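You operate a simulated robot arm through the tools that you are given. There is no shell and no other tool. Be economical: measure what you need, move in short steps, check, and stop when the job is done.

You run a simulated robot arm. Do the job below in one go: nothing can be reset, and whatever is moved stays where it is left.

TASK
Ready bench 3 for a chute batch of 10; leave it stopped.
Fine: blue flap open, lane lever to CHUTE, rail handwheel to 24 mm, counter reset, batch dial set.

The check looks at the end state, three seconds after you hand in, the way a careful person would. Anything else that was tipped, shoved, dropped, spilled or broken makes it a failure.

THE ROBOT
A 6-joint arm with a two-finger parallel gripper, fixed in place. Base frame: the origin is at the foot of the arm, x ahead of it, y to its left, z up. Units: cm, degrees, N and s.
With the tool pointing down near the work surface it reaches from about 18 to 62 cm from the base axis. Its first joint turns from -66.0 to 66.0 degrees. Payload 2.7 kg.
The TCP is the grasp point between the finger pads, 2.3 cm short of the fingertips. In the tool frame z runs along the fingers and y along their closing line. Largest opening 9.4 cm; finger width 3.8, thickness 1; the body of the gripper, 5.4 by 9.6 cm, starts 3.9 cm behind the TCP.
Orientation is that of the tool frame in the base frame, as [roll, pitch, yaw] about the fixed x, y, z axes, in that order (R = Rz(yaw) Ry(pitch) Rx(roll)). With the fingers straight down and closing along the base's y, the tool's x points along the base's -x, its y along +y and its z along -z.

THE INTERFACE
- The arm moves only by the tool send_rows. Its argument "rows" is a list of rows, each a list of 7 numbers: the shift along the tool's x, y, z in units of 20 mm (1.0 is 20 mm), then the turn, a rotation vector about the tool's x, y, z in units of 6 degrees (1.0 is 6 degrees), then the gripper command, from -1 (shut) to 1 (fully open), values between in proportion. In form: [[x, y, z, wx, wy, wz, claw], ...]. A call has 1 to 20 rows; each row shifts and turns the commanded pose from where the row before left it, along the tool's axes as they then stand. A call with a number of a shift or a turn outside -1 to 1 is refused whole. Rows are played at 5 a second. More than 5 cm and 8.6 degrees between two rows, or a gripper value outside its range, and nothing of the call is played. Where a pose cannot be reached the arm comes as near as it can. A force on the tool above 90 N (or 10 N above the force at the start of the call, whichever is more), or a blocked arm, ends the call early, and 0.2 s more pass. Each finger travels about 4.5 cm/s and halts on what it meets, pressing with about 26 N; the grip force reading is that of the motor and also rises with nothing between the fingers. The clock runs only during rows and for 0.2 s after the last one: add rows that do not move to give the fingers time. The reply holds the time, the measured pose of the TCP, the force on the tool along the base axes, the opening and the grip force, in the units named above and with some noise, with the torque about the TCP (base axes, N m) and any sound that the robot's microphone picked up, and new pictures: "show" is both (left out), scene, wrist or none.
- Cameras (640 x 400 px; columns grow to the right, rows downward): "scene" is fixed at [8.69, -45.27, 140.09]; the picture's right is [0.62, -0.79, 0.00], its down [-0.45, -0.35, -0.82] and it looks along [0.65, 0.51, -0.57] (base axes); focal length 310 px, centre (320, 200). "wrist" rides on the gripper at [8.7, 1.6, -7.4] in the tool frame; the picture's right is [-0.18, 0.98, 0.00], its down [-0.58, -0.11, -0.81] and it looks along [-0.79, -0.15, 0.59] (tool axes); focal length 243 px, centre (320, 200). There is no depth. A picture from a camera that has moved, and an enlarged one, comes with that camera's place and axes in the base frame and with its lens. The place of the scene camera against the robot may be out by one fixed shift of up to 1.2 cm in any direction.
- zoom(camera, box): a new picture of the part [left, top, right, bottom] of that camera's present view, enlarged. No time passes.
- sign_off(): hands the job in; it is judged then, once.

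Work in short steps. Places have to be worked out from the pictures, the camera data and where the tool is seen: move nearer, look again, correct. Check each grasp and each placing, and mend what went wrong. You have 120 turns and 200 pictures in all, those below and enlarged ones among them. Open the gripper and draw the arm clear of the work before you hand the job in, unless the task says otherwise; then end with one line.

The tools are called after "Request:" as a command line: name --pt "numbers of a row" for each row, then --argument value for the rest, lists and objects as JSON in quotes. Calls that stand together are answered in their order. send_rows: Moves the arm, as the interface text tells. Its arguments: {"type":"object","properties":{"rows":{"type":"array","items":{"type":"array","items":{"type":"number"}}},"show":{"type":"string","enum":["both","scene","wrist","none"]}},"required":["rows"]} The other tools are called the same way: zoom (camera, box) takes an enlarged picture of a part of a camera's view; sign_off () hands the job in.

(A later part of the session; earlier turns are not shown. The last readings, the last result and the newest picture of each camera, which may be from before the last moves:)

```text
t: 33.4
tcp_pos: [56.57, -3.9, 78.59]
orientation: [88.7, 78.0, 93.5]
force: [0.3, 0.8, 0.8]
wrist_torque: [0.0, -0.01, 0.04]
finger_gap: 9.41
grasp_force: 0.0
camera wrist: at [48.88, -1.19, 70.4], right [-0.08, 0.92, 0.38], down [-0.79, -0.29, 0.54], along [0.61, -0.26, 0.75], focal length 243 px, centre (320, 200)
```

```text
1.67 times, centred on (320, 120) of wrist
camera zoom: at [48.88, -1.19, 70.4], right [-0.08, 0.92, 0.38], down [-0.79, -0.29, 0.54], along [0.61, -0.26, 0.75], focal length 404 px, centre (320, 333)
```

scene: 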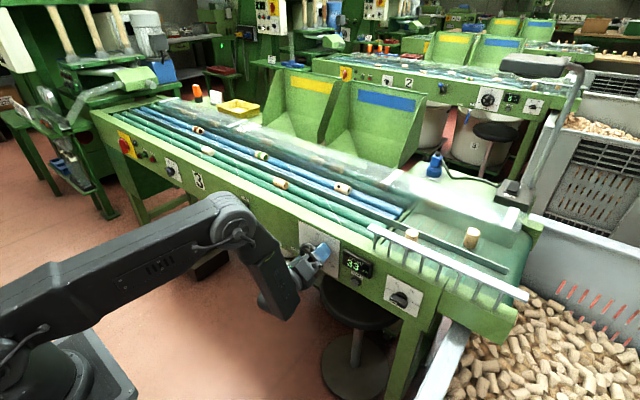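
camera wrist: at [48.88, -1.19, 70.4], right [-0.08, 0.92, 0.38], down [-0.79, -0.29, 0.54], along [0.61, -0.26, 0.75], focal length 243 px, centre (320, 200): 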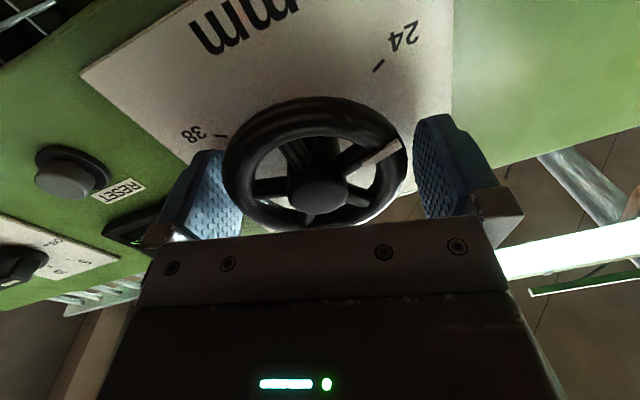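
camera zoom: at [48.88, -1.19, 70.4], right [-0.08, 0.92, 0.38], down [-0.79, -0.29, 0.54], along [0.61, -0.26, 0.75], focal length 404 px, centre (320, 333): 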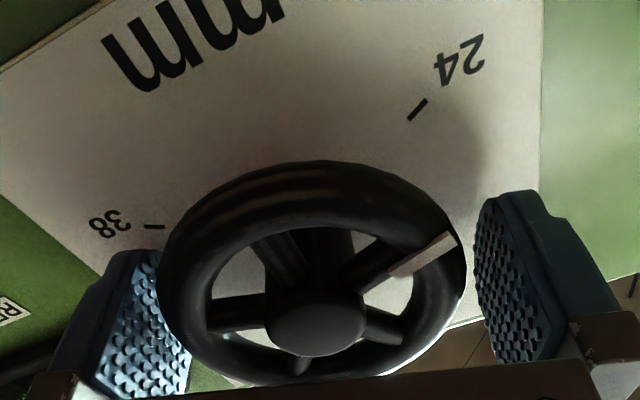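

The pointer reads about 108° and the mark about 121–122°. Regrip and turn 13° more, then release.

Request:
send_rows --pt "0 0 0 0 0 0 -1" --pt "0 0 0 0 0 0 -1" --pt "0 0 0 0 0 0 -1" --pt "0 0 0 0 0 -1 -1" --pt "0 0 0 0 0 -1 -1" --pt "0 0 0 0 0 -0.15 -1" --pt "0 0 0 0 0 0 -1" --pt "0 0 0 0 0 0 1" --pt "0 0 0 0 0 0 1" --pt "0 0 0 0 0 0 1" --show "none"

Request:
send_rows --pt "0 0 -1 0 0 0 1" --pt "0 0 -1 0 0 0 1" --pt "0 0 -1 0 0 0 1" --pt "0 0 -1 0 0 0 1" --pt "0 0 -1 0 0 0 1" --pt "0 0 0 0 0 0 1" --show "wrist"

Request:
zoom --camera "wrist" --box '[230, 0, 430, 125]'

Request:
zoom --camera "scene" --box '[250, 210, 370, 285]'

```text
t: 35.6
tcp_pos: [56.68, -3.93, 78.73]
orientation: [87.0, 86.5, 91.9]
force: [-0.4, 0.5, 0.5]
wrist_torque: [-0.02, 0.0, 0.0]
finger_gap: 9.38
grasp_force: 0.2
out of reach, approached as far as the arm can: row 5
```

```text
t: 37.0
tcp_pos: [52.56, -8.99, 79.85]
orientation: [88.1, 86.6, 93.1]
force: [0.1, -0.5, 0.0]
wrist_torque: [0.0, -0.01, 0.02]
finger_gap: 9.4
grasp_force: 0.1
out of reach, approached as far as the arm can: row 1, 2, 3, 4, 5
camera wrist: at [44.93, -7.58, 71.18], right [-0.09, 0.97, 0.24], down [-0.79, -0.22, 0.57], along [0.61, -0.14, 0.78], focal length 243 px, centre (320, 200)
```

wrist: 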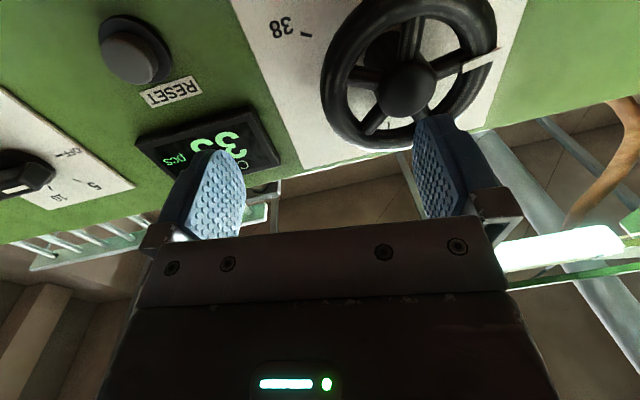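

```text
3.20 times, centred on (330, 62) of wrist
camera zoom: at [44.93, -7.58, 71.18], right [-0.09, 0.97, 0.24], down [-0.79, -0.22, 0.57], along [0.61, -0.14, 0.78], focal length 776 px, centre (288, 640)
```

zoom: 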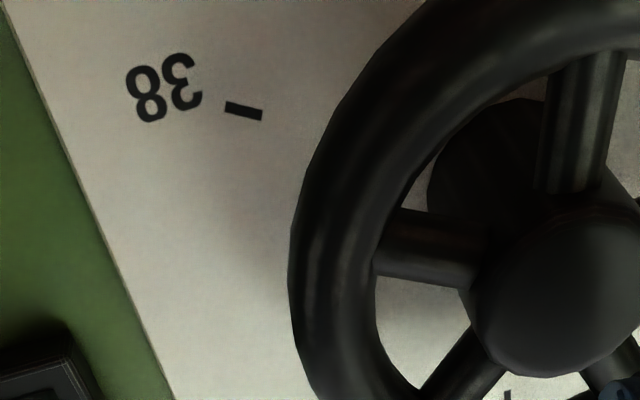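

```text
5.33 times, centred on (310, 248) of scene
camera zoom: at [8.69, -45.27, 140.09], right [0.62, -0.79, 0.0], down [-0.45, -0.35, -0.82], along [0.65, 0.51, -0.57], focal length 1654 px, centre (373, -53)
```

zoom: 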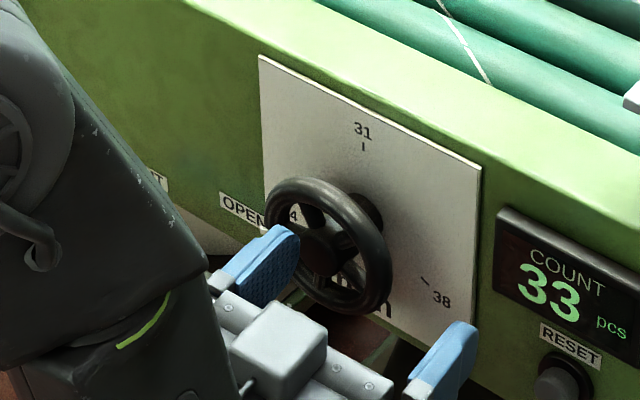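

The retreat hit the roll limit and slid sideways. I'll roll back the other way and retreat, then re-check the wheel.

Request:
send_rows --pt "0 0 -0.5 0 0 1 1" --pt "0 0 -0.5 0 0 1 1" --pt "0 0 -0.5 0 0 1 1" --pt "0 0 -0.5 0 0 1 1" --pt "0 0 -0.5 0 0 1 1" --pt "0 0 0 0 0 1 1" --pt "0 0 0 0 0 1 1" --pt "0 0 0 0 0 1 1" --pt "0 0 0 0 0 1 1" --pt "0 0 0 0 0 1 1" --pt "0 0 0 0 0 1 1" --pt "0 0 0 0 0 1 1" --pt "0 0 0 0 0 1 1" --pt "0 0 0 0 0 1 1" --pt "0 0 0 0 0 1 1" --pt "0 0 0 0 0 1 1" --pt "0 0 0 0 0 1 1" --show "wrist"

Request:
zoom --camera "scene" --box '[250, 210, 370, 285]'

```text
t: 40.6
tcp_pos: [47.68, -9.22, 79.8]
orientation: [89.8, -14.6, 94.9]
force: [-0.3, -0.8, -0.2]
wrist_torque: [-0.03, -0.02, 0.02]
finger_gap: 9.39
grasp_force: 0.0
camera wrist: at [39.38, -2.02, 83.46], right [0.03, -0.43, 0.9], down [-0.76, -0.6, -0.26], along [0.65, -0.68, -0.34], focal length 243 px, centre (320, 200)
```

wrist: 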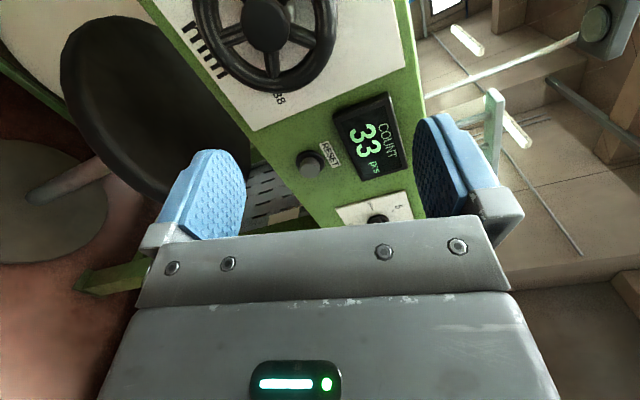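

```text
5.33 times, centred on (310, 248) of scene
camera zoom: at [8.69, -45.27, 140.09], right [0.62, -0.79, 0.0], down [-0.45, -0.35, -0.82], along [0.65, 0.51, -0.57], focal length 1654 px, centre (373, -53)
```

zoom: 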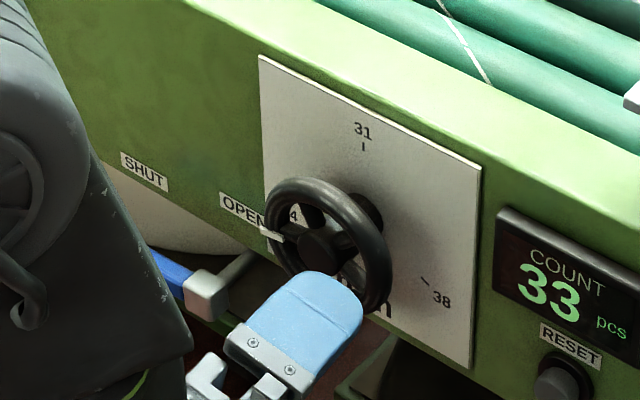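

The wheel was dragged back to about 95°. I'm now rolled to a comfortable angle; move back in front of the wheel to regrip.

Request:
send_rows --pt "0.75 -0.4 0.4 0 0 0 1" --pt "0.75 -0.4 0.4 0 0 0 1" --pt "0.75 -0.4 0.5 0 0 0 1" --pt "0 0 0 0 0 0 1" --show "wrist"

```text
t: 41.6
tcp_pos: [49.68, -3.99, 78.56]
orientation: [89.8, -14.5, 94.9]
force: [0.1, -0.1, -0.4]
wrist_torque: [-0.03, 0.06, -0.03]
finger_gap: 9.42
grasp_force: 0.1
camera wrist: at [41.56, 3.13, 82.26], right [0.03, -0.42, 0.9], down [-0.76, -0.6, -0.25], along [0.65, -0.68, -0.34], focal length 243 px, centre (320, 200)
```

wrist: 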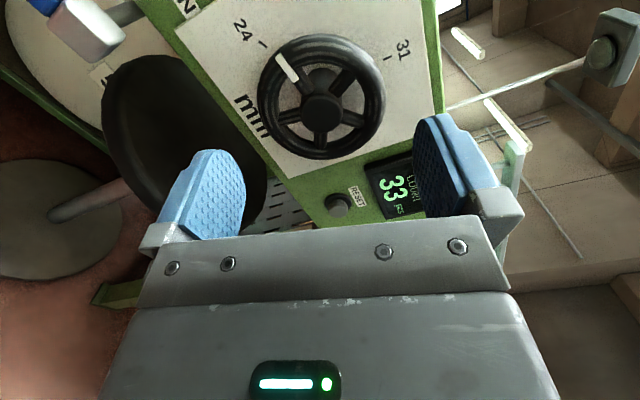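

Clear view of pointer and 24 mark now; enlarge.

Request:
zoom --camera "wrist" --box '[220, 10, 420, 170]'

```text
2.50 times, centred on (320, 90) of wrist
camera zoom: at [41.56, 3.13, 82.26], right [0.03, -0.42, 0.9], down [-0.76, -0.6, -0.25], along [0.65, -0.68, -0.34], focal length 606 px, centre (320, 475)
```

zoom: 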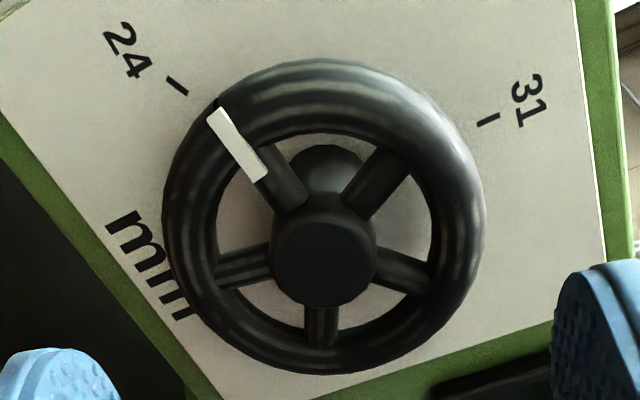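

Pointer ≈102°, mark ≈121°. The hub is centred; advance with compensation for the slight yaw.

Request:
send_rows --pt "-0.29 0.07 0.5 0 0 0 1" --pt "0 0 1 0 0 0 1" --pt "0 0 1 0 0 0 1" --pt "0 0 0.95 0 0 0 1" --pt "0 0 0 0 0 0 1" --show "wrist"

```text
t: 42.8
tcp_pos: [56.7, -4.07, 78.73]
orientation: [89.8, -14.6, 94.9]
force: [0.5, 0.2, -0.2]
wrist_torque: [0.02, 0.01, 0.0]
finger_gap: 9.41
grasp_force: 0.0
camera wrist: at [48.55, 3.1, 82.34], right [0.03, -0.42, 0.9], down [-0.76, -0.6, -0.25], along [0.65, -0.68, -0.34], focal length 243 px, centre (320, 200)
```

wrist: 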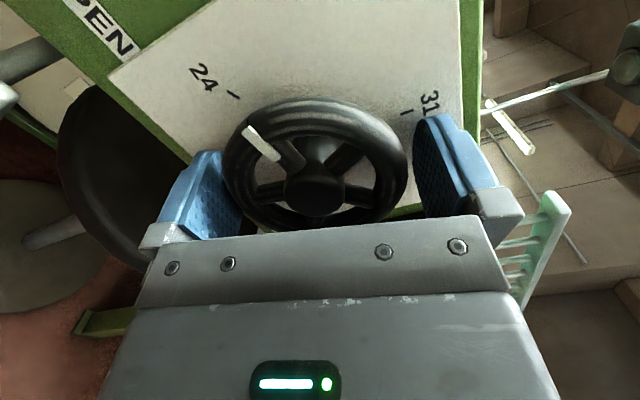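

Shift 0.2 cm to centre, grip, turn 18°.

Request:
send_rows --pt "0 -0.11 0 0 0 0 1" --pt "0 0 0 0 0 0 -1" --pt "0 0 0 0 0 0 -1" --pt "0 0 0 0 0 0 -1" --pt "0 0 0 0 0 -1 -1" --pt "0 0 0 0 0 -1 -1" --pt "0 0 0 0 0 -1 -1" --pt "0 0 0 0 0 0 -1" --pt "0 0 0 0 0 0 1" --pt "0 0 0 0 0 0 1" --pt "0 0 0 0 0 0 1" --pt "0 0 -1 0 0 0 1" --pt "0 0 -1 0 0 0 1" --pt "0 0 -1 0 0 0 1" --pt "0 0 -0.8 0 0 0 1" --pt "0 0 0 0 0 0 1" --show "wrist"

Request:
zoom --camera "wrist" --box '[220, 10, 420, 170]'

Request:
zoom --camera "scene" --box '[250, 210, 370, 285]'

```text
t: 46.2
tcp_pos: [49.0, -4.81, 78.33]
orientation: [89.8, 3.4, 95.0]
force: [0.4, -0.4, -0.5]
wrist_torque: [0.02, 0.01, 0.03]
finger_gap: 9.4
grasp_force: 0.1
camera wrist: at [40.8, 3.27, 79.28], right [0.01, -0.12, 0.99], down [-0.75, -0.65, -0.08], along [0.66, -0.75, -0.1], focal length 243 px, centre (320, 200)
```

wrist: 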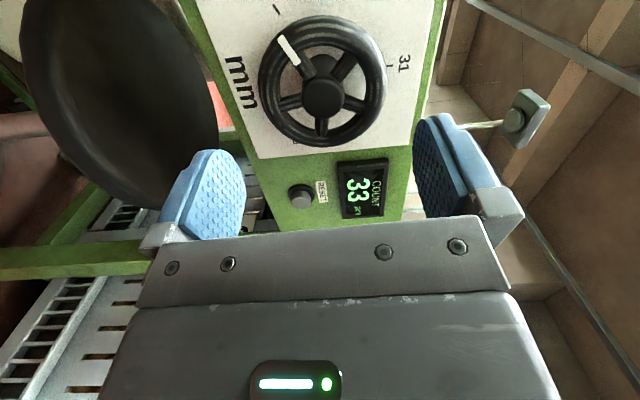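

```text
2.50 times, centred on (320, 90) of wrist
camera zoom: at [40.8, 3.27, 79.28], right [0.01, -0.12, 0.99], down [-0.75, -0.65, -0.08], along [0.66, -0.75, -0.1], focal length 606 px, centre (320, 475)
```

zoom: 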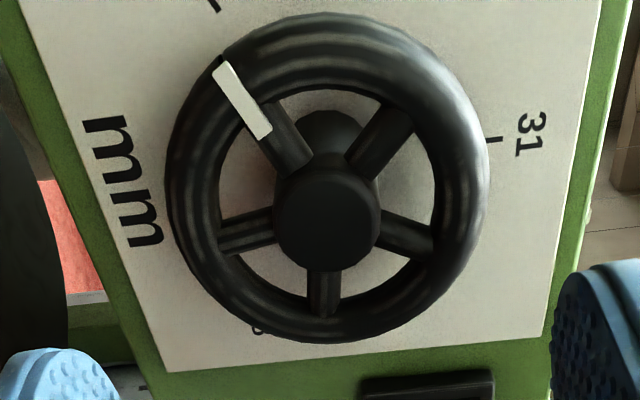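

```text
5.33 times, centred on (310, 248) of scene
camera zoom: at [8.69, -45.27, 140.09], right [0.62, -0.79, 0.0], down [-0.45, -0.35, -0.82], along [0.65, 0.51, -0.57], focal length 1654 px, centre (373, -53)
```

zoom: 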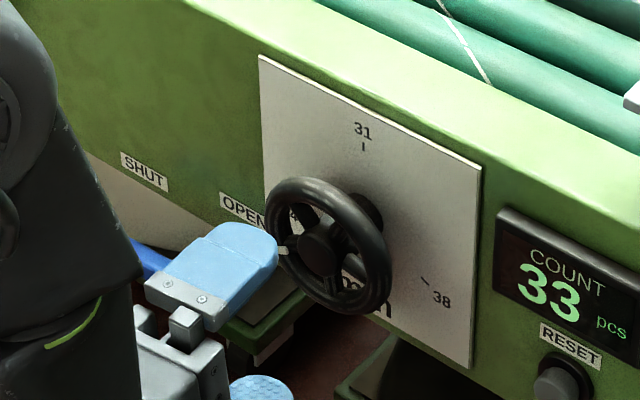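

Pointer now works out at ~120°, on the 24 mark. Next the batch dial: move right along the panel to view it (fingers already close vertically).

Request:
send_rows --pt "-1 0 -0.4 0 0 0 1" --pt "-1 0 -0.4 0 0 0 1" --pt "-1 0 -0.4 0 0 0 1" --pt "-1 0 -0.3 0 0 0 1" --pt "-1 0 -0.2 0 0 0 1" --pt "-1 0 -0.2 0 0 0 1" --pt "-1 0 -0.2 0 0 0 1" --pt "-1 0 -0.2 0 0 0 1" --pt "-1 0 -0.2 0 0 0 1" --pt "-1 0 -0.2 0 0 0 1" --pt "-1 0 0 0 0 0 1" --pt "-1 0 0 0 0 0 1" --pt "0 0 0 0 0 0 1"

Request:
zoom --camera "scene" --box '[260, 220, 440, 332]'

```text
t: 49.0
tcp_pos: [45.78, -28.95, 79.83]
orientation: [89.8, 3.4, 95.0]
force: [0.2, 0.6, 0.1]
wrist_torque: [-0.02, 0.02, 0.01]
finger_gap: 9.42
grasp_force: 0.1
camera wrist: at [37.54, -21.02, 80.95], right [0.01, -0.13, 0.99], down [-0.75, -0.65, -0.08], along [0.66, -0.75, -0.1], focal length 243 px, centre (320, 200)
```

scene: 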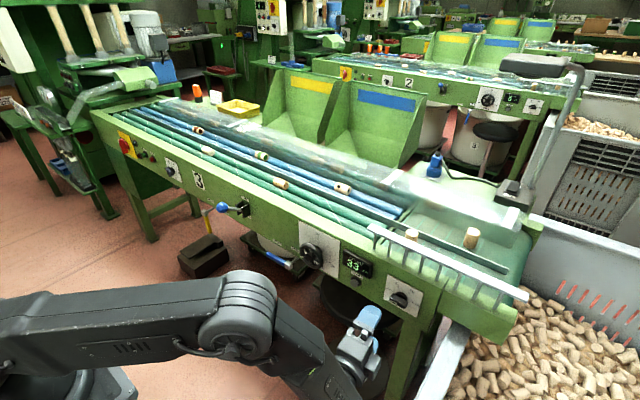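
wrist: 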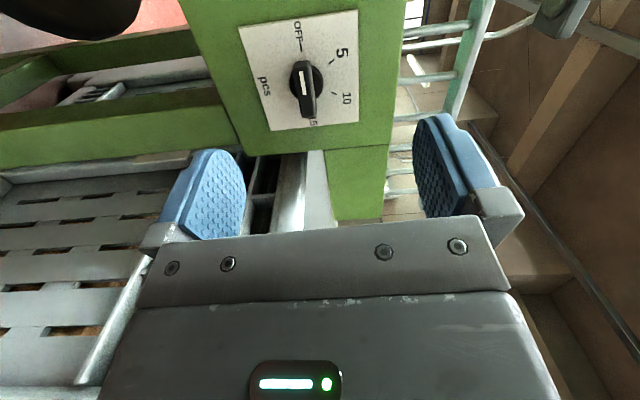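

```text
3.56 times, centred on (350, 276) of scene
camera zoom: at [8.69, -45.27, 140.09], right [0.62, -0.79, 0.0], down [-0.45, -0.35, -0.82], along [0.65, 0.51, -0.57], focal length 1103 px, centre (213, -70)
```

zoom: 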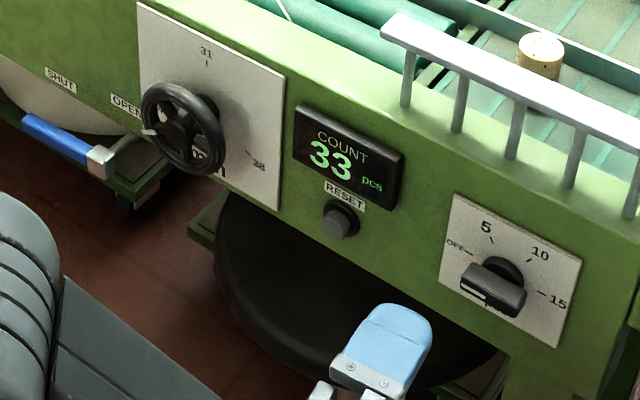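

Enlarge the dial and its marks.

Request:
zoom --camera "wrist" --box '[220, 0, 380, 140]'

```text
2.86 times, centred on (300, 70) of wrist
camera zoom: at [37.54, -21.02, 80.95], right [0.01, -0.13, 0.99], down [-0.75, -0.65, -0.08], along [0.66, -0.75, -0.1], focal length 693 px, centre (377, 571)
```

zoom: 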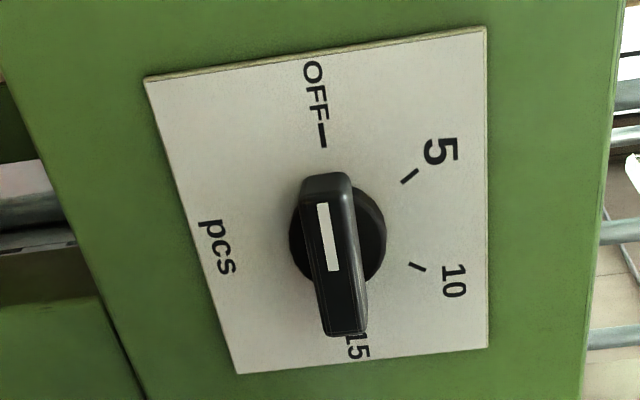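

Marks: OFF −90°, 5 −30°, 10 +30°, 15 +90°, about a centre (-30.2,78.45); knob front is at x≈57. A 120° clockwise turn is needed. I'll square up the tool, half close, and approach.

Request:
send_rows --pt "0 0 0 0 -0.83 0.57 -0.15" --pt "-0.63 -0.69 0 0 0 0 -0.15" --pt "0 0 1 0 0 0 -0.15" --pt "0 0 1 0 0 0 -0.15" --pt "0 0 0.8 0 0 0 -0.15" --pt "0 0 0 0 0 0 -0.15" --show "wrist"

Request:
zoom --camera "wrist" --box '[220, 0, 420, 200]'

Request:
zoom --camera "scene" --box '[340, 240, 460, 340]'

```text
t: 50.4
tcp_pos: [51.19, -30.22, 78.28]
orientation: [89.8, -0.1, 89.9]
force: [0.7, 1.0, -0.4]
wrist_torque: [0.01, -0.03, 0.0]
finger_gap: 4.01
grasp_force: 0.0
camera wrist: at [43.8, -21.68, 79.82], right [-0.01, -0.18, 0.98], down [-0.81, -0.58, -0.11], along [0.59, -0.79, -0.15], focal length 243 px, centre (320, 200)
```

wrist: 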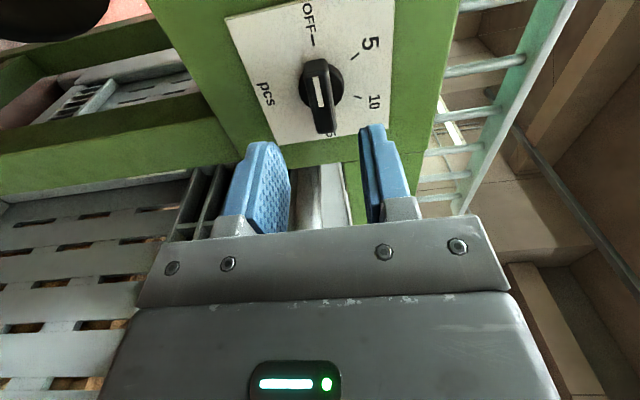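

```text
2.00 times, centred on (320, 100) of wrist
camera zoom: at [43.8, -21.68, 79.82], right [-0.01, -0.18, 0.98], down [-0.81, -0.58, -0.11], along [0.59, -0.79, -0.15], focal length 485 px, centre (320, 400)
```

zoom: 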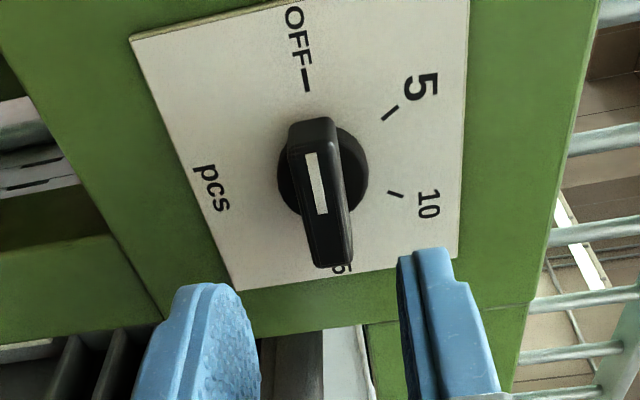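

```text
4.00 times, centred on (400, 290) of scene
camera zoom: at [8.7, -45.27, 140.09], right [0.62, -0.79, 0.0], down [-0.45, -0.35, -0.82], along [0.65, 0.51, -0.57], focal length 1241 px, centre (0, -160)
```

zoom: 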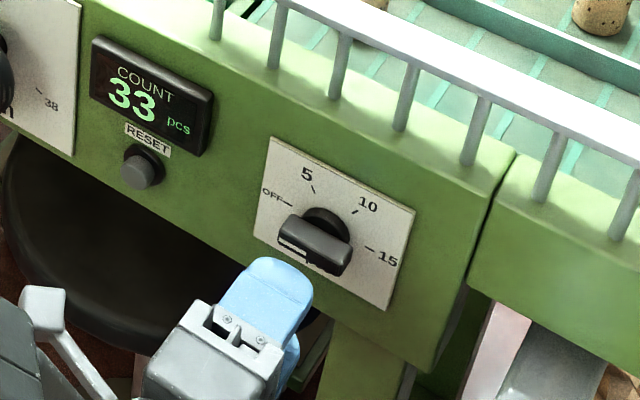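

Everything is lined up: knob front x≈58, centre (-30.2,78.3). Advance 5.7 cm and close gently on the bar.

Request:
send_rows --pt "0 0 0.7 0 0 0 -0.15" --pt "0 0 0.7 0 0 0 -0.15" --pt "0 0 0.7 0 0 0 -0.15" --pt "0 0 0.7 0 0 0 -0.15" --pt "0 0 0 0 0 0 -0.15" --show "wrist"

Request:
zoom --camera "wrist" --box '[220, 50, 420, 250]'

Request:
zoom --camera "scene" --box '[340, 240, 460, 340]'

```text
t: 51.6
tcp_pos: [57.05, -30.22, 78.56]
orientation: [89.7, 0.0, 89.8]
force: [-0.6, 0.4, 0.1]
wrist_torque: [-0.03, 0.02, -0.01]
finger_gap: 4.0
grasp_force: 0.0
camera wrist: at [49.52, -21.65, 80.01], right [-0.01, -0.18, 0.98], down [-0.81, -0.58, -0.11], along [0.59, -0.79, -0.15], focal length 243 px, centre (320, 200)
```

wrist: 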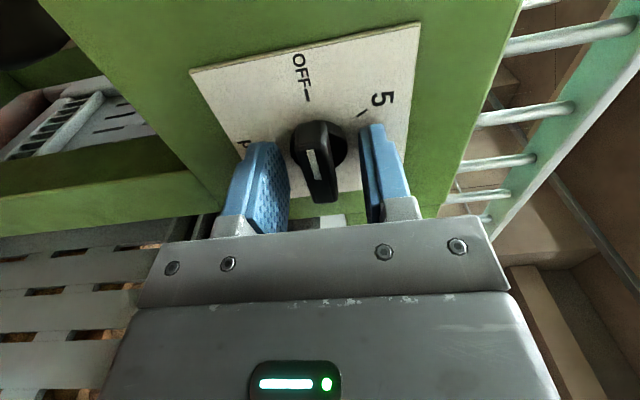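

```text
2.00 times, centred on (320, 150) of wrist
camera zoom: at [49.52, -21.65, 80.01], right [-0.01, -0.18, 0.98], down [-0.81, -0.58, -0.11], along [0.59, -0.79, -0.15], focal length 485 px, centre (320, 300)
```

zoom: 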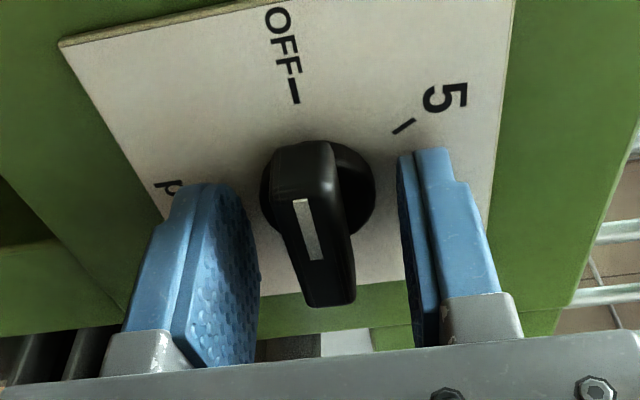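

```text
4.00 times, centred on (400, 290) of scene
camera zoom: at [8.69, -45.27, 140.09], right [0.62, -0.79, 0.0], down [-0.45, -0.35, -0.82], along [0.65, 0.51, -0.57], focal length 1241 px, centre (0, -160)
```

zoom: 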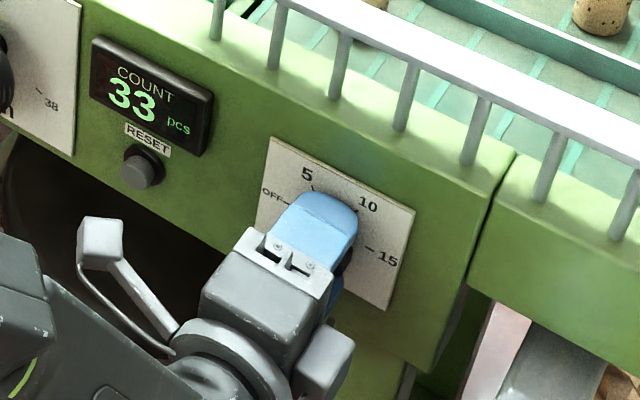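

Knob sits between the pads; nudge 0.2 cm, grip, and turn 60° clockwise first.

Request:
send_rows --pt "0 -0.1 0 0 0 0 -0.15" --pt "0 0 0 0 0 0 -1" --pt "0 0 0 0 0 0 -1" --pt "0 0 0 0 0 0 -1" --pt "0 0 0 0 0 0 -1" --pt "0 0 0 0 0 1 -1" --pt "0 0 0 0 0 1 -1" --pt "0 0 0 0 0 1 -1" --pt "0 0 0 0 0 1 -1" --pt "0 0 0 0 0 1 -1" --pt "0 0 0 0 0 1 -1" --pt "0 0 0 0 0 1 -1" --pt "0 0 0 0 0 1 -1" --pt "0 0 0 0 0 1 -1" --pt "0 0 0 0 0 1 -1" --pt "0 0 0 0 0 0 -1" --show "wrist"

Request:
zoom --camera "scene" --box '[340, 240, 460, 340]'

```text
t: 55.0
tcp_pos: [56.96, -30.2, 78.25]
orientation: [89.6, -60.2, 90.2]
force: [4.8, 5.7, -4.8]
wrist_torque: [-0.05, -0.92, 0.84]
finger_gap: 2.95
grasp_force: 44.7
camera wrist: at [49.43, -27.34, 86.43], right [0.0, -0.94, 0.33], down [-0.8, -0.2, -0.56], along [0.59, -0.27, -0.76], focal length 243 px, centre (320, 200)
```

wrist: 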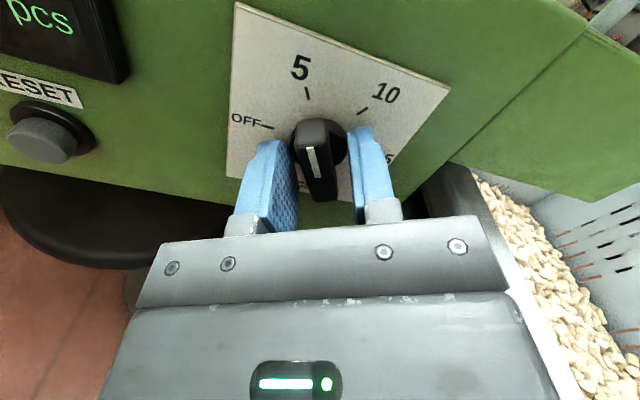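

```text
4.00 times, centred on (400, 290) of scene
camera zoom: at [8.71, -45.26, 140.09], right [0.62, -0.79, 0.0], down [-0.45, -0.35, -0.82], along [0.65, 0.51, -0.57], focal length 1241 px, centre (0, -160)
```

zoom: 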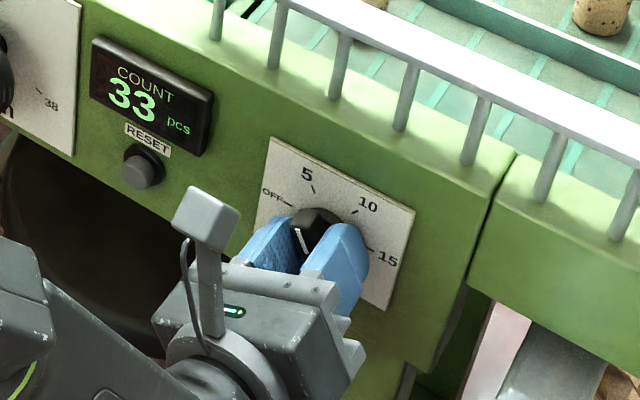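

The knob followed and is now at 5. Turn another 60° to 10.

Request:
send_rows --pt "0 0 0 0 0 1 -1" --pt "0 0 0 0 0 1 -1" --pt "0 0 0 0 0 1 -1" --pt "0 0 0 0 0 1 -1" --pt "0 0 0 0 0 1 -1" --pt "0 0 0 0 0 1 -1" --pt "0 0 0 0 0 1 -1" --pt "0 0 0 0 0 1 -1" --pt "0 0 0 0 0 1 -1" --pt "0 0 0 0 0 1 -1" --pt "0 0 0 0 0 0 -1" --show "wrist"

Request:
zoom --camera "scene" --box '[340, 240, 460, 340]'

```text
t: 57.4
tcp_pos: [57.04, -29.85, 78.3]
orientation: [-89.4, -60.0, -90.0]
force: [-20.6, 34.1, 3.9]
wrist_torque: [-0.09, -0.74, 0.41]
finger_gap: 2.98
grasp_force: 45.2
camera wrist: at [49.5, -35.74, 84.79], right [0.01, -0.76, -0.65], down [-0.81, 0.38, -0.45], along [0.59, 0.53, -0.61], focal length 243 px, centre (320, 200)
```

wrist: 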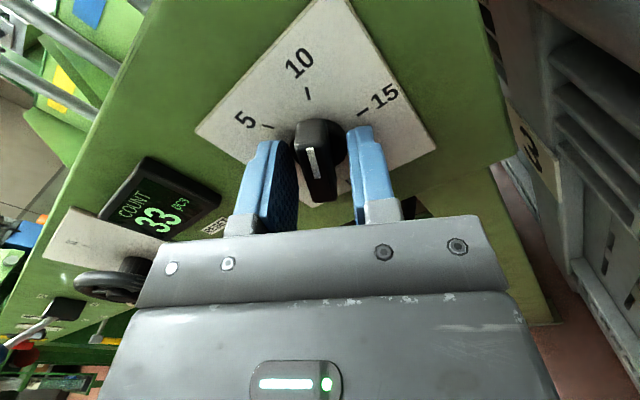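

```text
4.00 times, centred on (400, 290) of scene
camera zoom: at [8.64, -45.19, 140.12], right [0.62, -0.79, 0.0], down [-0.44, -0.35, -0.82], along [0.65, 0.51, -0.57], focal length 1241 px, centre (0, -160)
```

zoom: 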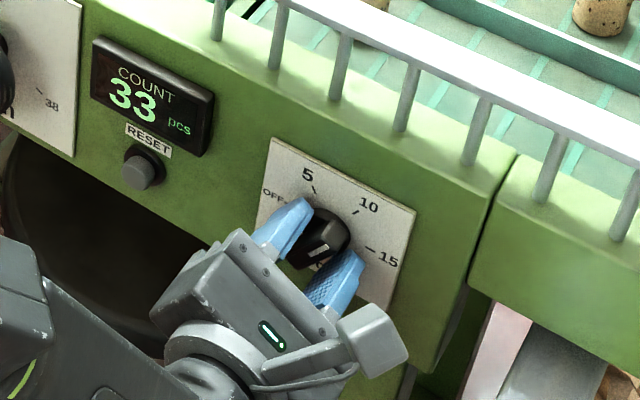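

The knob points to 10. There's side load, so release and back straight out, then check.

Request:
send_rows --pt "0 0 0 0 0 0 -0.1" --pt "0 0 0 0 0 0 -0.1" --pt "0 0 0 0 0 0 -0.1" --pt "0 0 -0.8 0 0 0 -0.1" --pt "0 0 -1 0 0 0 -0.1" --pt "0 0 -1 0 0 0 -0.1" --pt "0 0 -1 0 0 0 -0.1" --pt "0 0 0 0 0 0 -0.1" --show "both"

Request:
zoom --camera "scene" --box '[340, 240, 460, 340]'

Request:
zoom --camera "wrist" --box '[220, 0, 420, 200]'

```text
t: 59.2
tcp_pos: [49.42, -30.17, 78.32]
orientation: [-89.3, -60.0, -90.7]
force: [-0.1, 0.1, 0.6]
wrist_torque: [-0.03, -0.01, 0.02]
finger_gap: 4.24
grasp_force: 0.0
camera wrist: at [41.69, -35.96, 84.91], right [0.0, -0.76, -0.65], down [-0.8, 0.39, -0.45], along [0.6, 0.52, -0.61], focal length 243 px, centre (320, 200)
```

scene: 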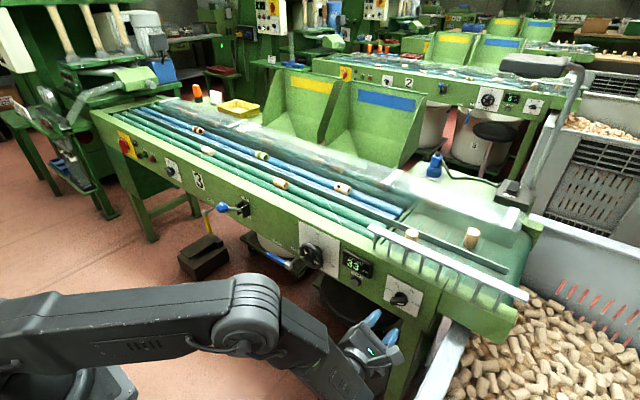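
wrist: 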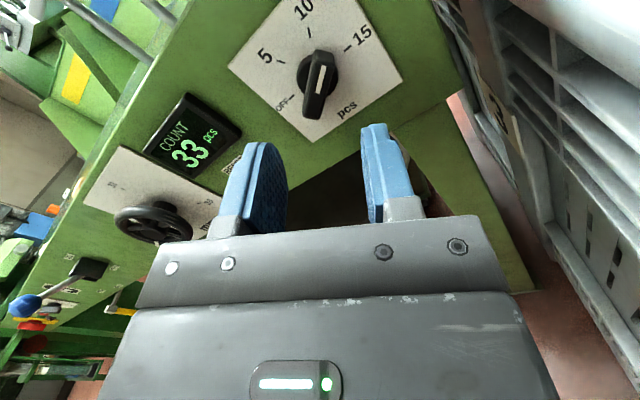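

```text
4.00 times, centred on (400, 290) of scene
camera zoom: at [8.69, -45.27, 140.09], right [0.62, -0.79, 0.0], down [-0.45, -0.35, -0.82], along [0.65, 0.51, -0.57], focal length 1241 px, centre (0, -160)
```

zoom: 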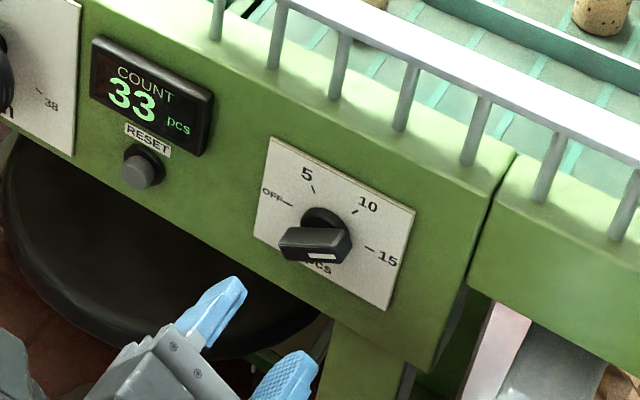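

```text
2.00 times, centred on (320, 100) of wrist
camera zoom: at [41.69, -35.96, 84.91], right [0.0, -0.76, -0.65], down [-0.8, 0.39, -0.45], along [0.6, 0.52, -0.61], focal length 485 px, centre (320, 400)
```

zoom: 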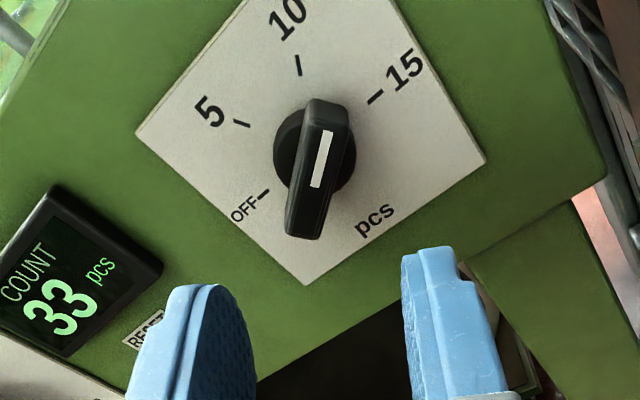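

Measured now, the pointer sits at about 51° rather than 30°: it slipped, since the pads held the round base (3 cm) rather than the bar. I'll match the bar's angle and grip shallower, on the bar only.

Request:
send_rows --pt "0 0 0 0 0 1 -0.1" --pt "0 0 0 0 0 1 -0.1" --pt "0 0 0 0 0 1 -0.1" --pt "0 0 0.5 0 0 0.5 -0.1" --pt "0 0 1 0 0 0 -0.1" --pt "0 0 1 0 0 0 -0.1" --pt "0 0 0.6 0 0 0 -0.1" --pt "0 0 0 0 0 0 -0.1" --show "wrist"

Request:
zoom --camera "wrist" --box '[220, 50, 420, 250]'

Request:
zoom --camera "scene" --box '[340, 240, 460, 340]'

```text
t: 61.0
tcp_pos: [55.51, -30.36, 78.35]
orientation: [-89.6, -38.9, -90.3]
force: [-0.2, 0.4, 0.1]
wrist_torque: [-0.01, 0.0, 0.01]
finger_gap: 4.25
grasp_force: 0.1
camera wrist: at [48.0, -38.18, 82.33], right [0.0, -0.47, -0.88], down [-0.8, 0.52, -0.29], along [0.59, 0.71, -0.38], focal length 243 px, centre (320, 200)
```

wrist: 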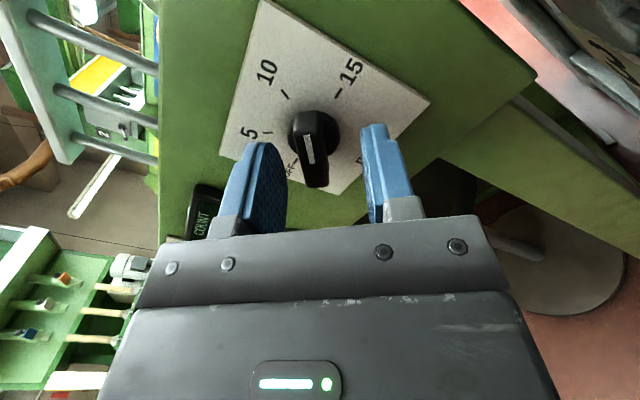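

```text
2.00 times, centred on (320, 150) of wrist
camera zoom: at [48.0, -38.18, 82.33], right [0.0, -0.47, -0.88], down [-0.8, 0.52, -0.29], along [0.59, 0.71, -0.38], focal length 485 px, centre (320, 300)
```

zoom: 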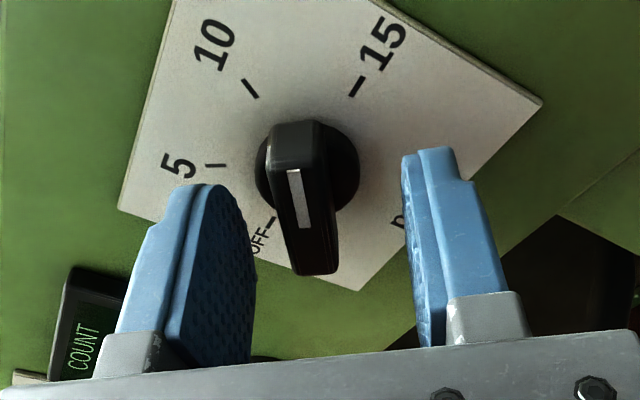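

```text
4.00 times, centred on (400, 290) of scene
camera zoom: at [8.7, -45.27, 140.09], right [0.62, -0.79, 0.0], down [-0.45, -0.35, -0.82], along [0.65, 0.51, -0.57], focal length 1241 px, centre (0, -160)
```

zoom: 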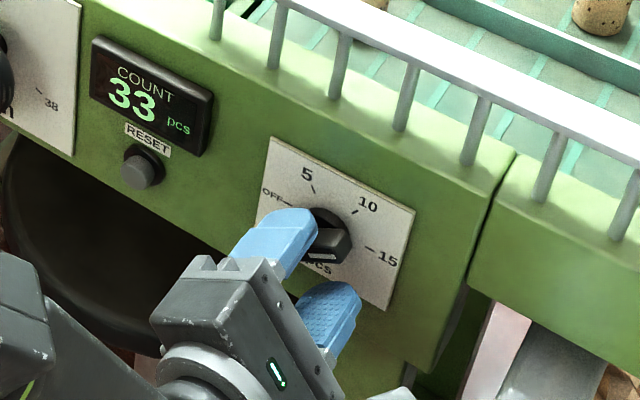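

Bar is now parallel with the pads; centre by −0.3 cm, advance 1 cm, and close.

Request:
send_rows --pt "0 -0.15 0 0 0 0 -0.1" --pt "0 0 0.5 0 0 0 -0.1" --pt "0 0 0 0 0 0 -1" --pt "0 0 0 0 0 0 -1" --pt "0 0 0 0 0 0 -1" --pt "0 0 0 0 0 0 -1" --show "wrist"

Request:
zoom --camera "wrist" --box '[220, 50, 420, 250]'

```text
t: 62.4
tcp_pos: [56.54, -30.09, 78.51]
orientation: [-89.5, -39.0, -90.4]
force: [3.1, -1.7, -2.4]
wrist_torque: [0.01, -0.19, -0.43]
finger_gap: 2.96
grasp_force: 44.6
camera wrist: at [48.97, -37.87, 82.61], right [0.0, -0.47, -0.88], down [-0.8, 0.52, -0.28], along [0.59, 0.71, -0.38], focal length 243 px, centre (320, 200)
```

wrist: 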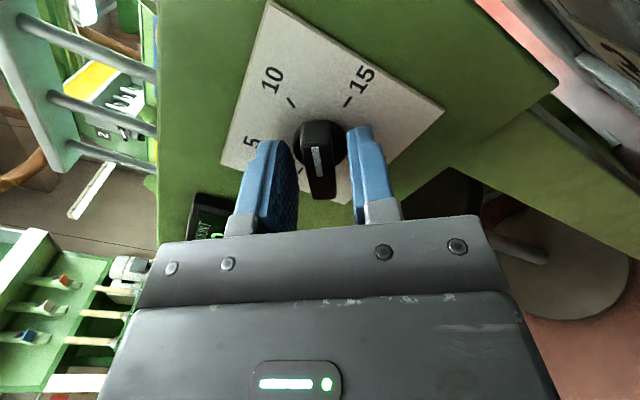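

```text
2.00 times, centred on (320, 150) of wrist
camera zoom: at [48.97, -37.87, 82.61], right [0.0, -0.47, -0.88], down [-0.8, 0.52, -0.28], along [0.59, 0.71, -0.38], focal length 485 px, centre (320, 300)
```

zoom: 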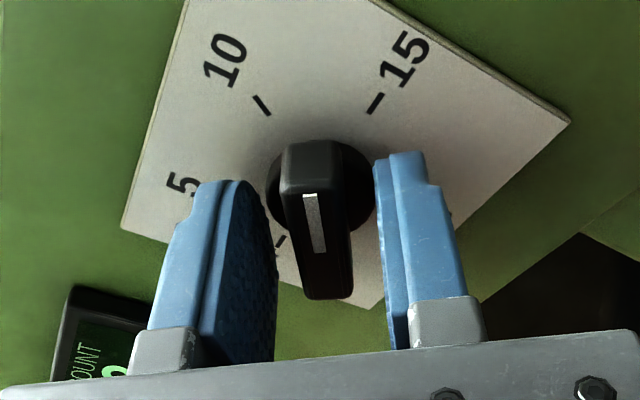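

Still stopped by the base disc. Open, back out 0.6 cm and close again to get the bar itself.

Request:
send_rows --pt "0 0 0 0 0 0 -0.15" --pt "0 0 0 0 0 0 -0.15" --pt "0 0 -0.35 0 0 0 -0.15" --pt "0 0 0 0 0 0 -1" --pt "0 0 0 0 0 0 -1" --pt "0 0 0 0 0 0 -1" --pt "0 0 0 0 0 0 -1" --show "wrist"

Request:
zoom --camera "wrist" --box '[220, 50, 420, 250]'

```text
t: 64.0
tcp_pos: [55.97, -30.15, 78.64]
orientation: [-89.5, -39.0, -90.4]
force: [0.1, -0.6, 0.9]
wrist_torque: [-0.02, 0.36, 0.18]
finger_gap: 1.4
grasp_force: 45.0
camera wrist: at [48.28, -37.88, 82.61], right [0.0, -0.48, -0.88], down [-0.8, 0.52, -0.29], along [0.59, 0.71, -0.38], focal length 243 px, centre (320, 200)
```

wrist: 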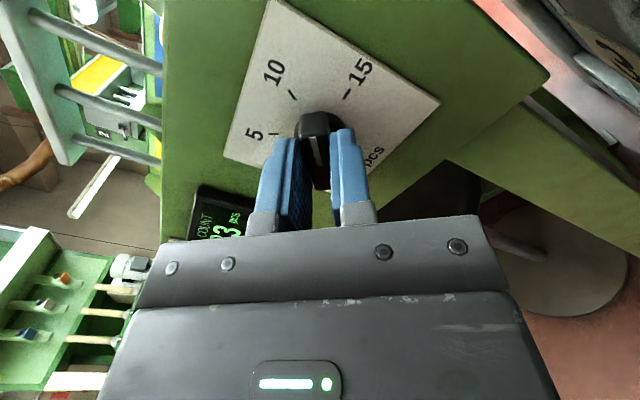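

```text
2.00 times, centred on (320, 150) of wrist
camera zoom: at [48.28, -37.88, 82.61], right [0.0, -0.48, -0.88], down [-0.8, 0.52, -0.29], along [0.59, 0.71, -0.38], focal length 485 px, centre (320, 300)
```

zoom: 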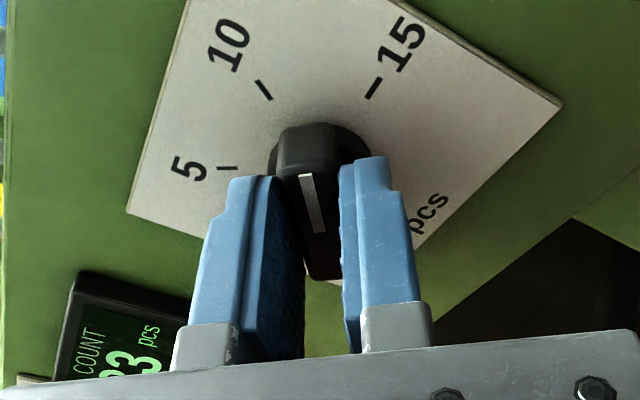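

The bar itself is gripped (1.4 cm), at 51°. Turn back 21° to point at 10, release wide, retreat.

Request:
send_rows --pt "0 0 0 0 0 -1 -1" --pt "0 0 0 0 0 -1 -1" --pt "0 0 0 0 0 -1 -1" --pt "0 0 0 0 0 -0.5 -1" --pt "0 0 0 0 0 0 -1" --pt "0 0 0 0 0 0 -1" --show "wrist"

Request:
send_rows --pt "0 0 0 0 0 0 0" --pt "0 0 0 0 0 0 0" --pt "0 0 0 0 0 0 0" --pt "0 0 -1 0 0 0 0" --pt "0 0 -1 0 0 0 0" --pt "0 0 -1 0 0 0 0" --pt "0 0 0 0 0 0 0" --show "wrist"

Request:
zoom --camera "wrist" --box '[220, 0, 420, 200]'

Request:
zoom --camera "scene" --box '[340, 240, 460, 340]'

```text
t: 65.4
tcp_pos: [55.76, -30.05, 78.57]
orientation: [-89.2, -60.0, -90.6]
force: [-12.2, 7.4, 9.0]
wrist_torque: [0.03, 0.64, 0.52]
finger_gap: 1.38
grasp_force: 44.7
camera wrist: at [48.27, -35.84, 85.13], right [0.0, -0.76, -0.65], down [-0.8, 0.39, -0.45], along [0.6, 0.52, -0.61], focal length 243 px, centre (320, 200)
```

wrist: 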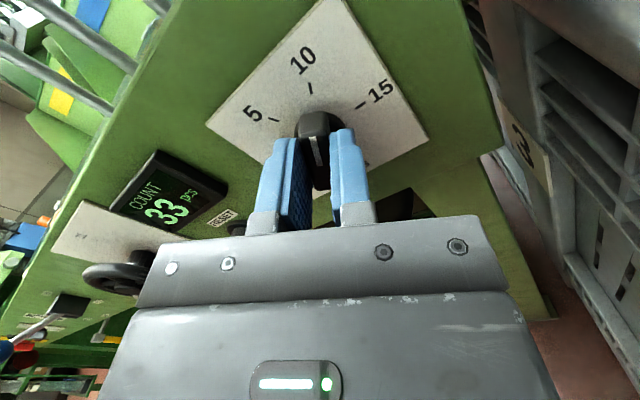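

```text
t: 67.0
tcp_pos: [49.7, -30.17, 78.46]
orientation: [-89.3, -60.1, -90.7]
force: [0.2, -0.3, -0.3]
wrist_torque: [-0.01, 0.03, -0.03]
finger_gap: 4.73
grasp_force: 0.2
camera wrist: at [42.24, -35.88, 85.02], right [0.0, -0.76, -0.65], down [-0.8, 0.39, -0.45], along [0.6, 0.52, -0.61], focal length 243 px, centre (320, 200)
```

wrist: 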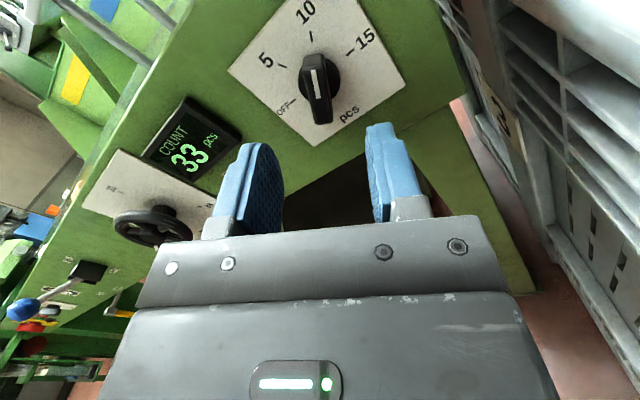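

```text
2.00 times, centred on (320, 100) of wrist
camera zoom: at [42.24, -35.88, 85.02], right [0.0, -0.76, -0.65], down [-0.8, 0.39, -0.45], along [0.6, 0.52, -0.61], focal length 485 px, centre (320, 400)
```

zoom: 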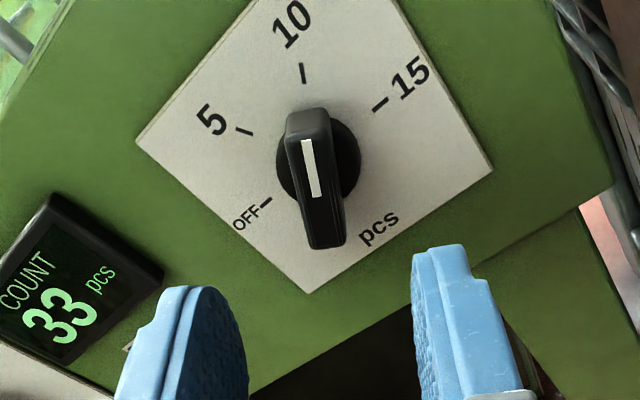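

```text
4.00 times, centred on (400, 290) of scene
camera zoom: at [8.69, -45.27, 140.09], right [0.62, -0.79, 0.0], down [-0.45, -0.35, -0.82], along [0.65, 0.51, -0.57], focal length 1241 px, centre (0, -160)
```

zoom: 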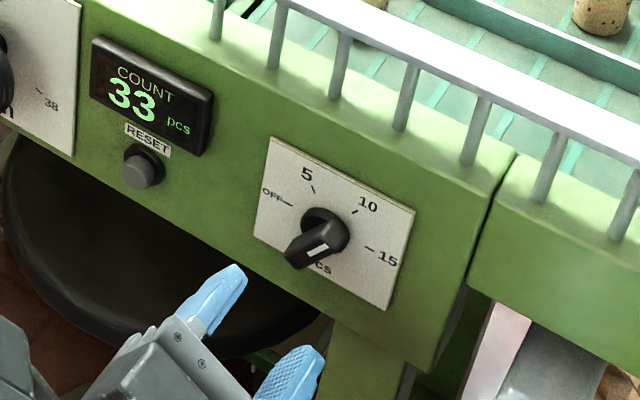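

Dial now reads 31°, on the 10 mark. Next is RESET at about (59,-17.3,74.4): roll to camera-up, close the fingers, and move in front of it.

Request:
send_rows --pt "0 0 -0.3 0 0 -1 -1" --pt "0 0 0 0 0 -1 -1" --pt "0 0 0 0 0 -1 -1" --pt "0 0 0 0 0 -1 -1" --pt "0 0 0 0 0 -1 -1" --pt "-0.3 -0.9 0 0 0 0 -1" --pt "-0.3 -0.9 0 0 0 0 -1" --pt "-0.3 -0.9 0 0 0 0 -1" --pt "-0.3 -0.9 0 0 0 0 -1" --pt "-0.3 -0.9 0 0 0 0 -1" --pt "-0.3 -0.9 0 0 0 0 -1" --pt "-0.23 -1 0.5 0 0 0 -1" --pt "0 0 0 0 0 0 -1"

```text
t: 69.8
tcp_pos: [50.33, -17.21, 74.43]
orientation: [-2.2, -89.8, -178.0]
force: [-0.3, 0.3, 0.2]
wrist_torque: [-0.02, 0.02, 0.01]
finger_gap: 0.02
grasp_force: 25.8
camera wrist: at [42.78, -18.99, 82.92], right [0.0, -0.98, -0.18], down [-0.8, 0.11, -0.59], along [0.6, 0.15, -0.79], focal length 243 px, centre (320, 200)
```

scene: 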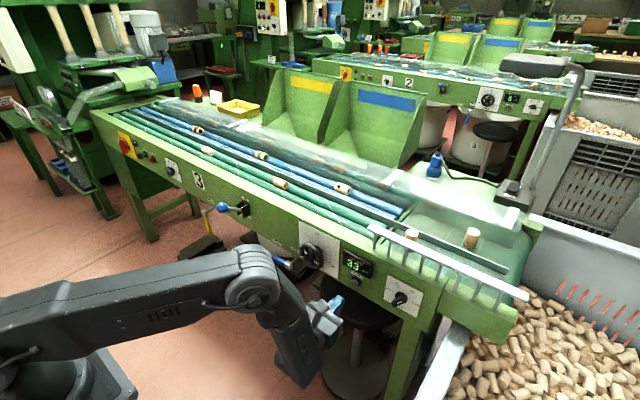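
wrist: 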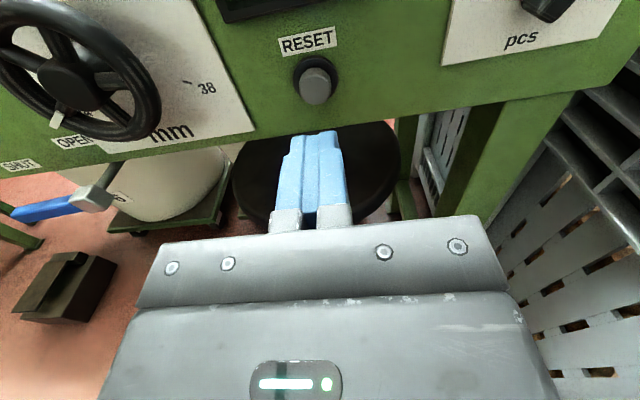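

Aligned; advance to the button, then press in small steps.

Request:
send_rows --pt "0.08 0 0.9 0 0 0 -1" --pt "0 0 0.9 0 0 0 -1" --pt "0 0 0.8 0 0 0 -1" --pt "0 0 0.1 0 0 0 -1" --pt "0 0 0 0 0 0 -1" --show "wrist"

```text
t: 71.0
tcp_pos: [55.57, -17.24, 74.51]
orientation: [-7.2, -89.7, -172.9]
force: [0.3, 0.6, -0.4]
wrist_torque: [0.01, 0.02, -0.03]
finger_gap: 0.0
grasp_force: 26.1
camera wrist: at [48.16, -18.92, 83.09], right [0.0, -0.98, -0.18], down [-0.8, 0.11, -0.59], along [0.6, 0.15, -0.79], focal length 243 px, centre (320, 200)
```

wrist: 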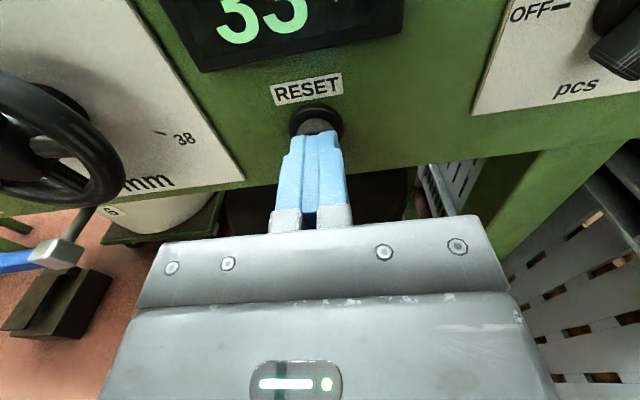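

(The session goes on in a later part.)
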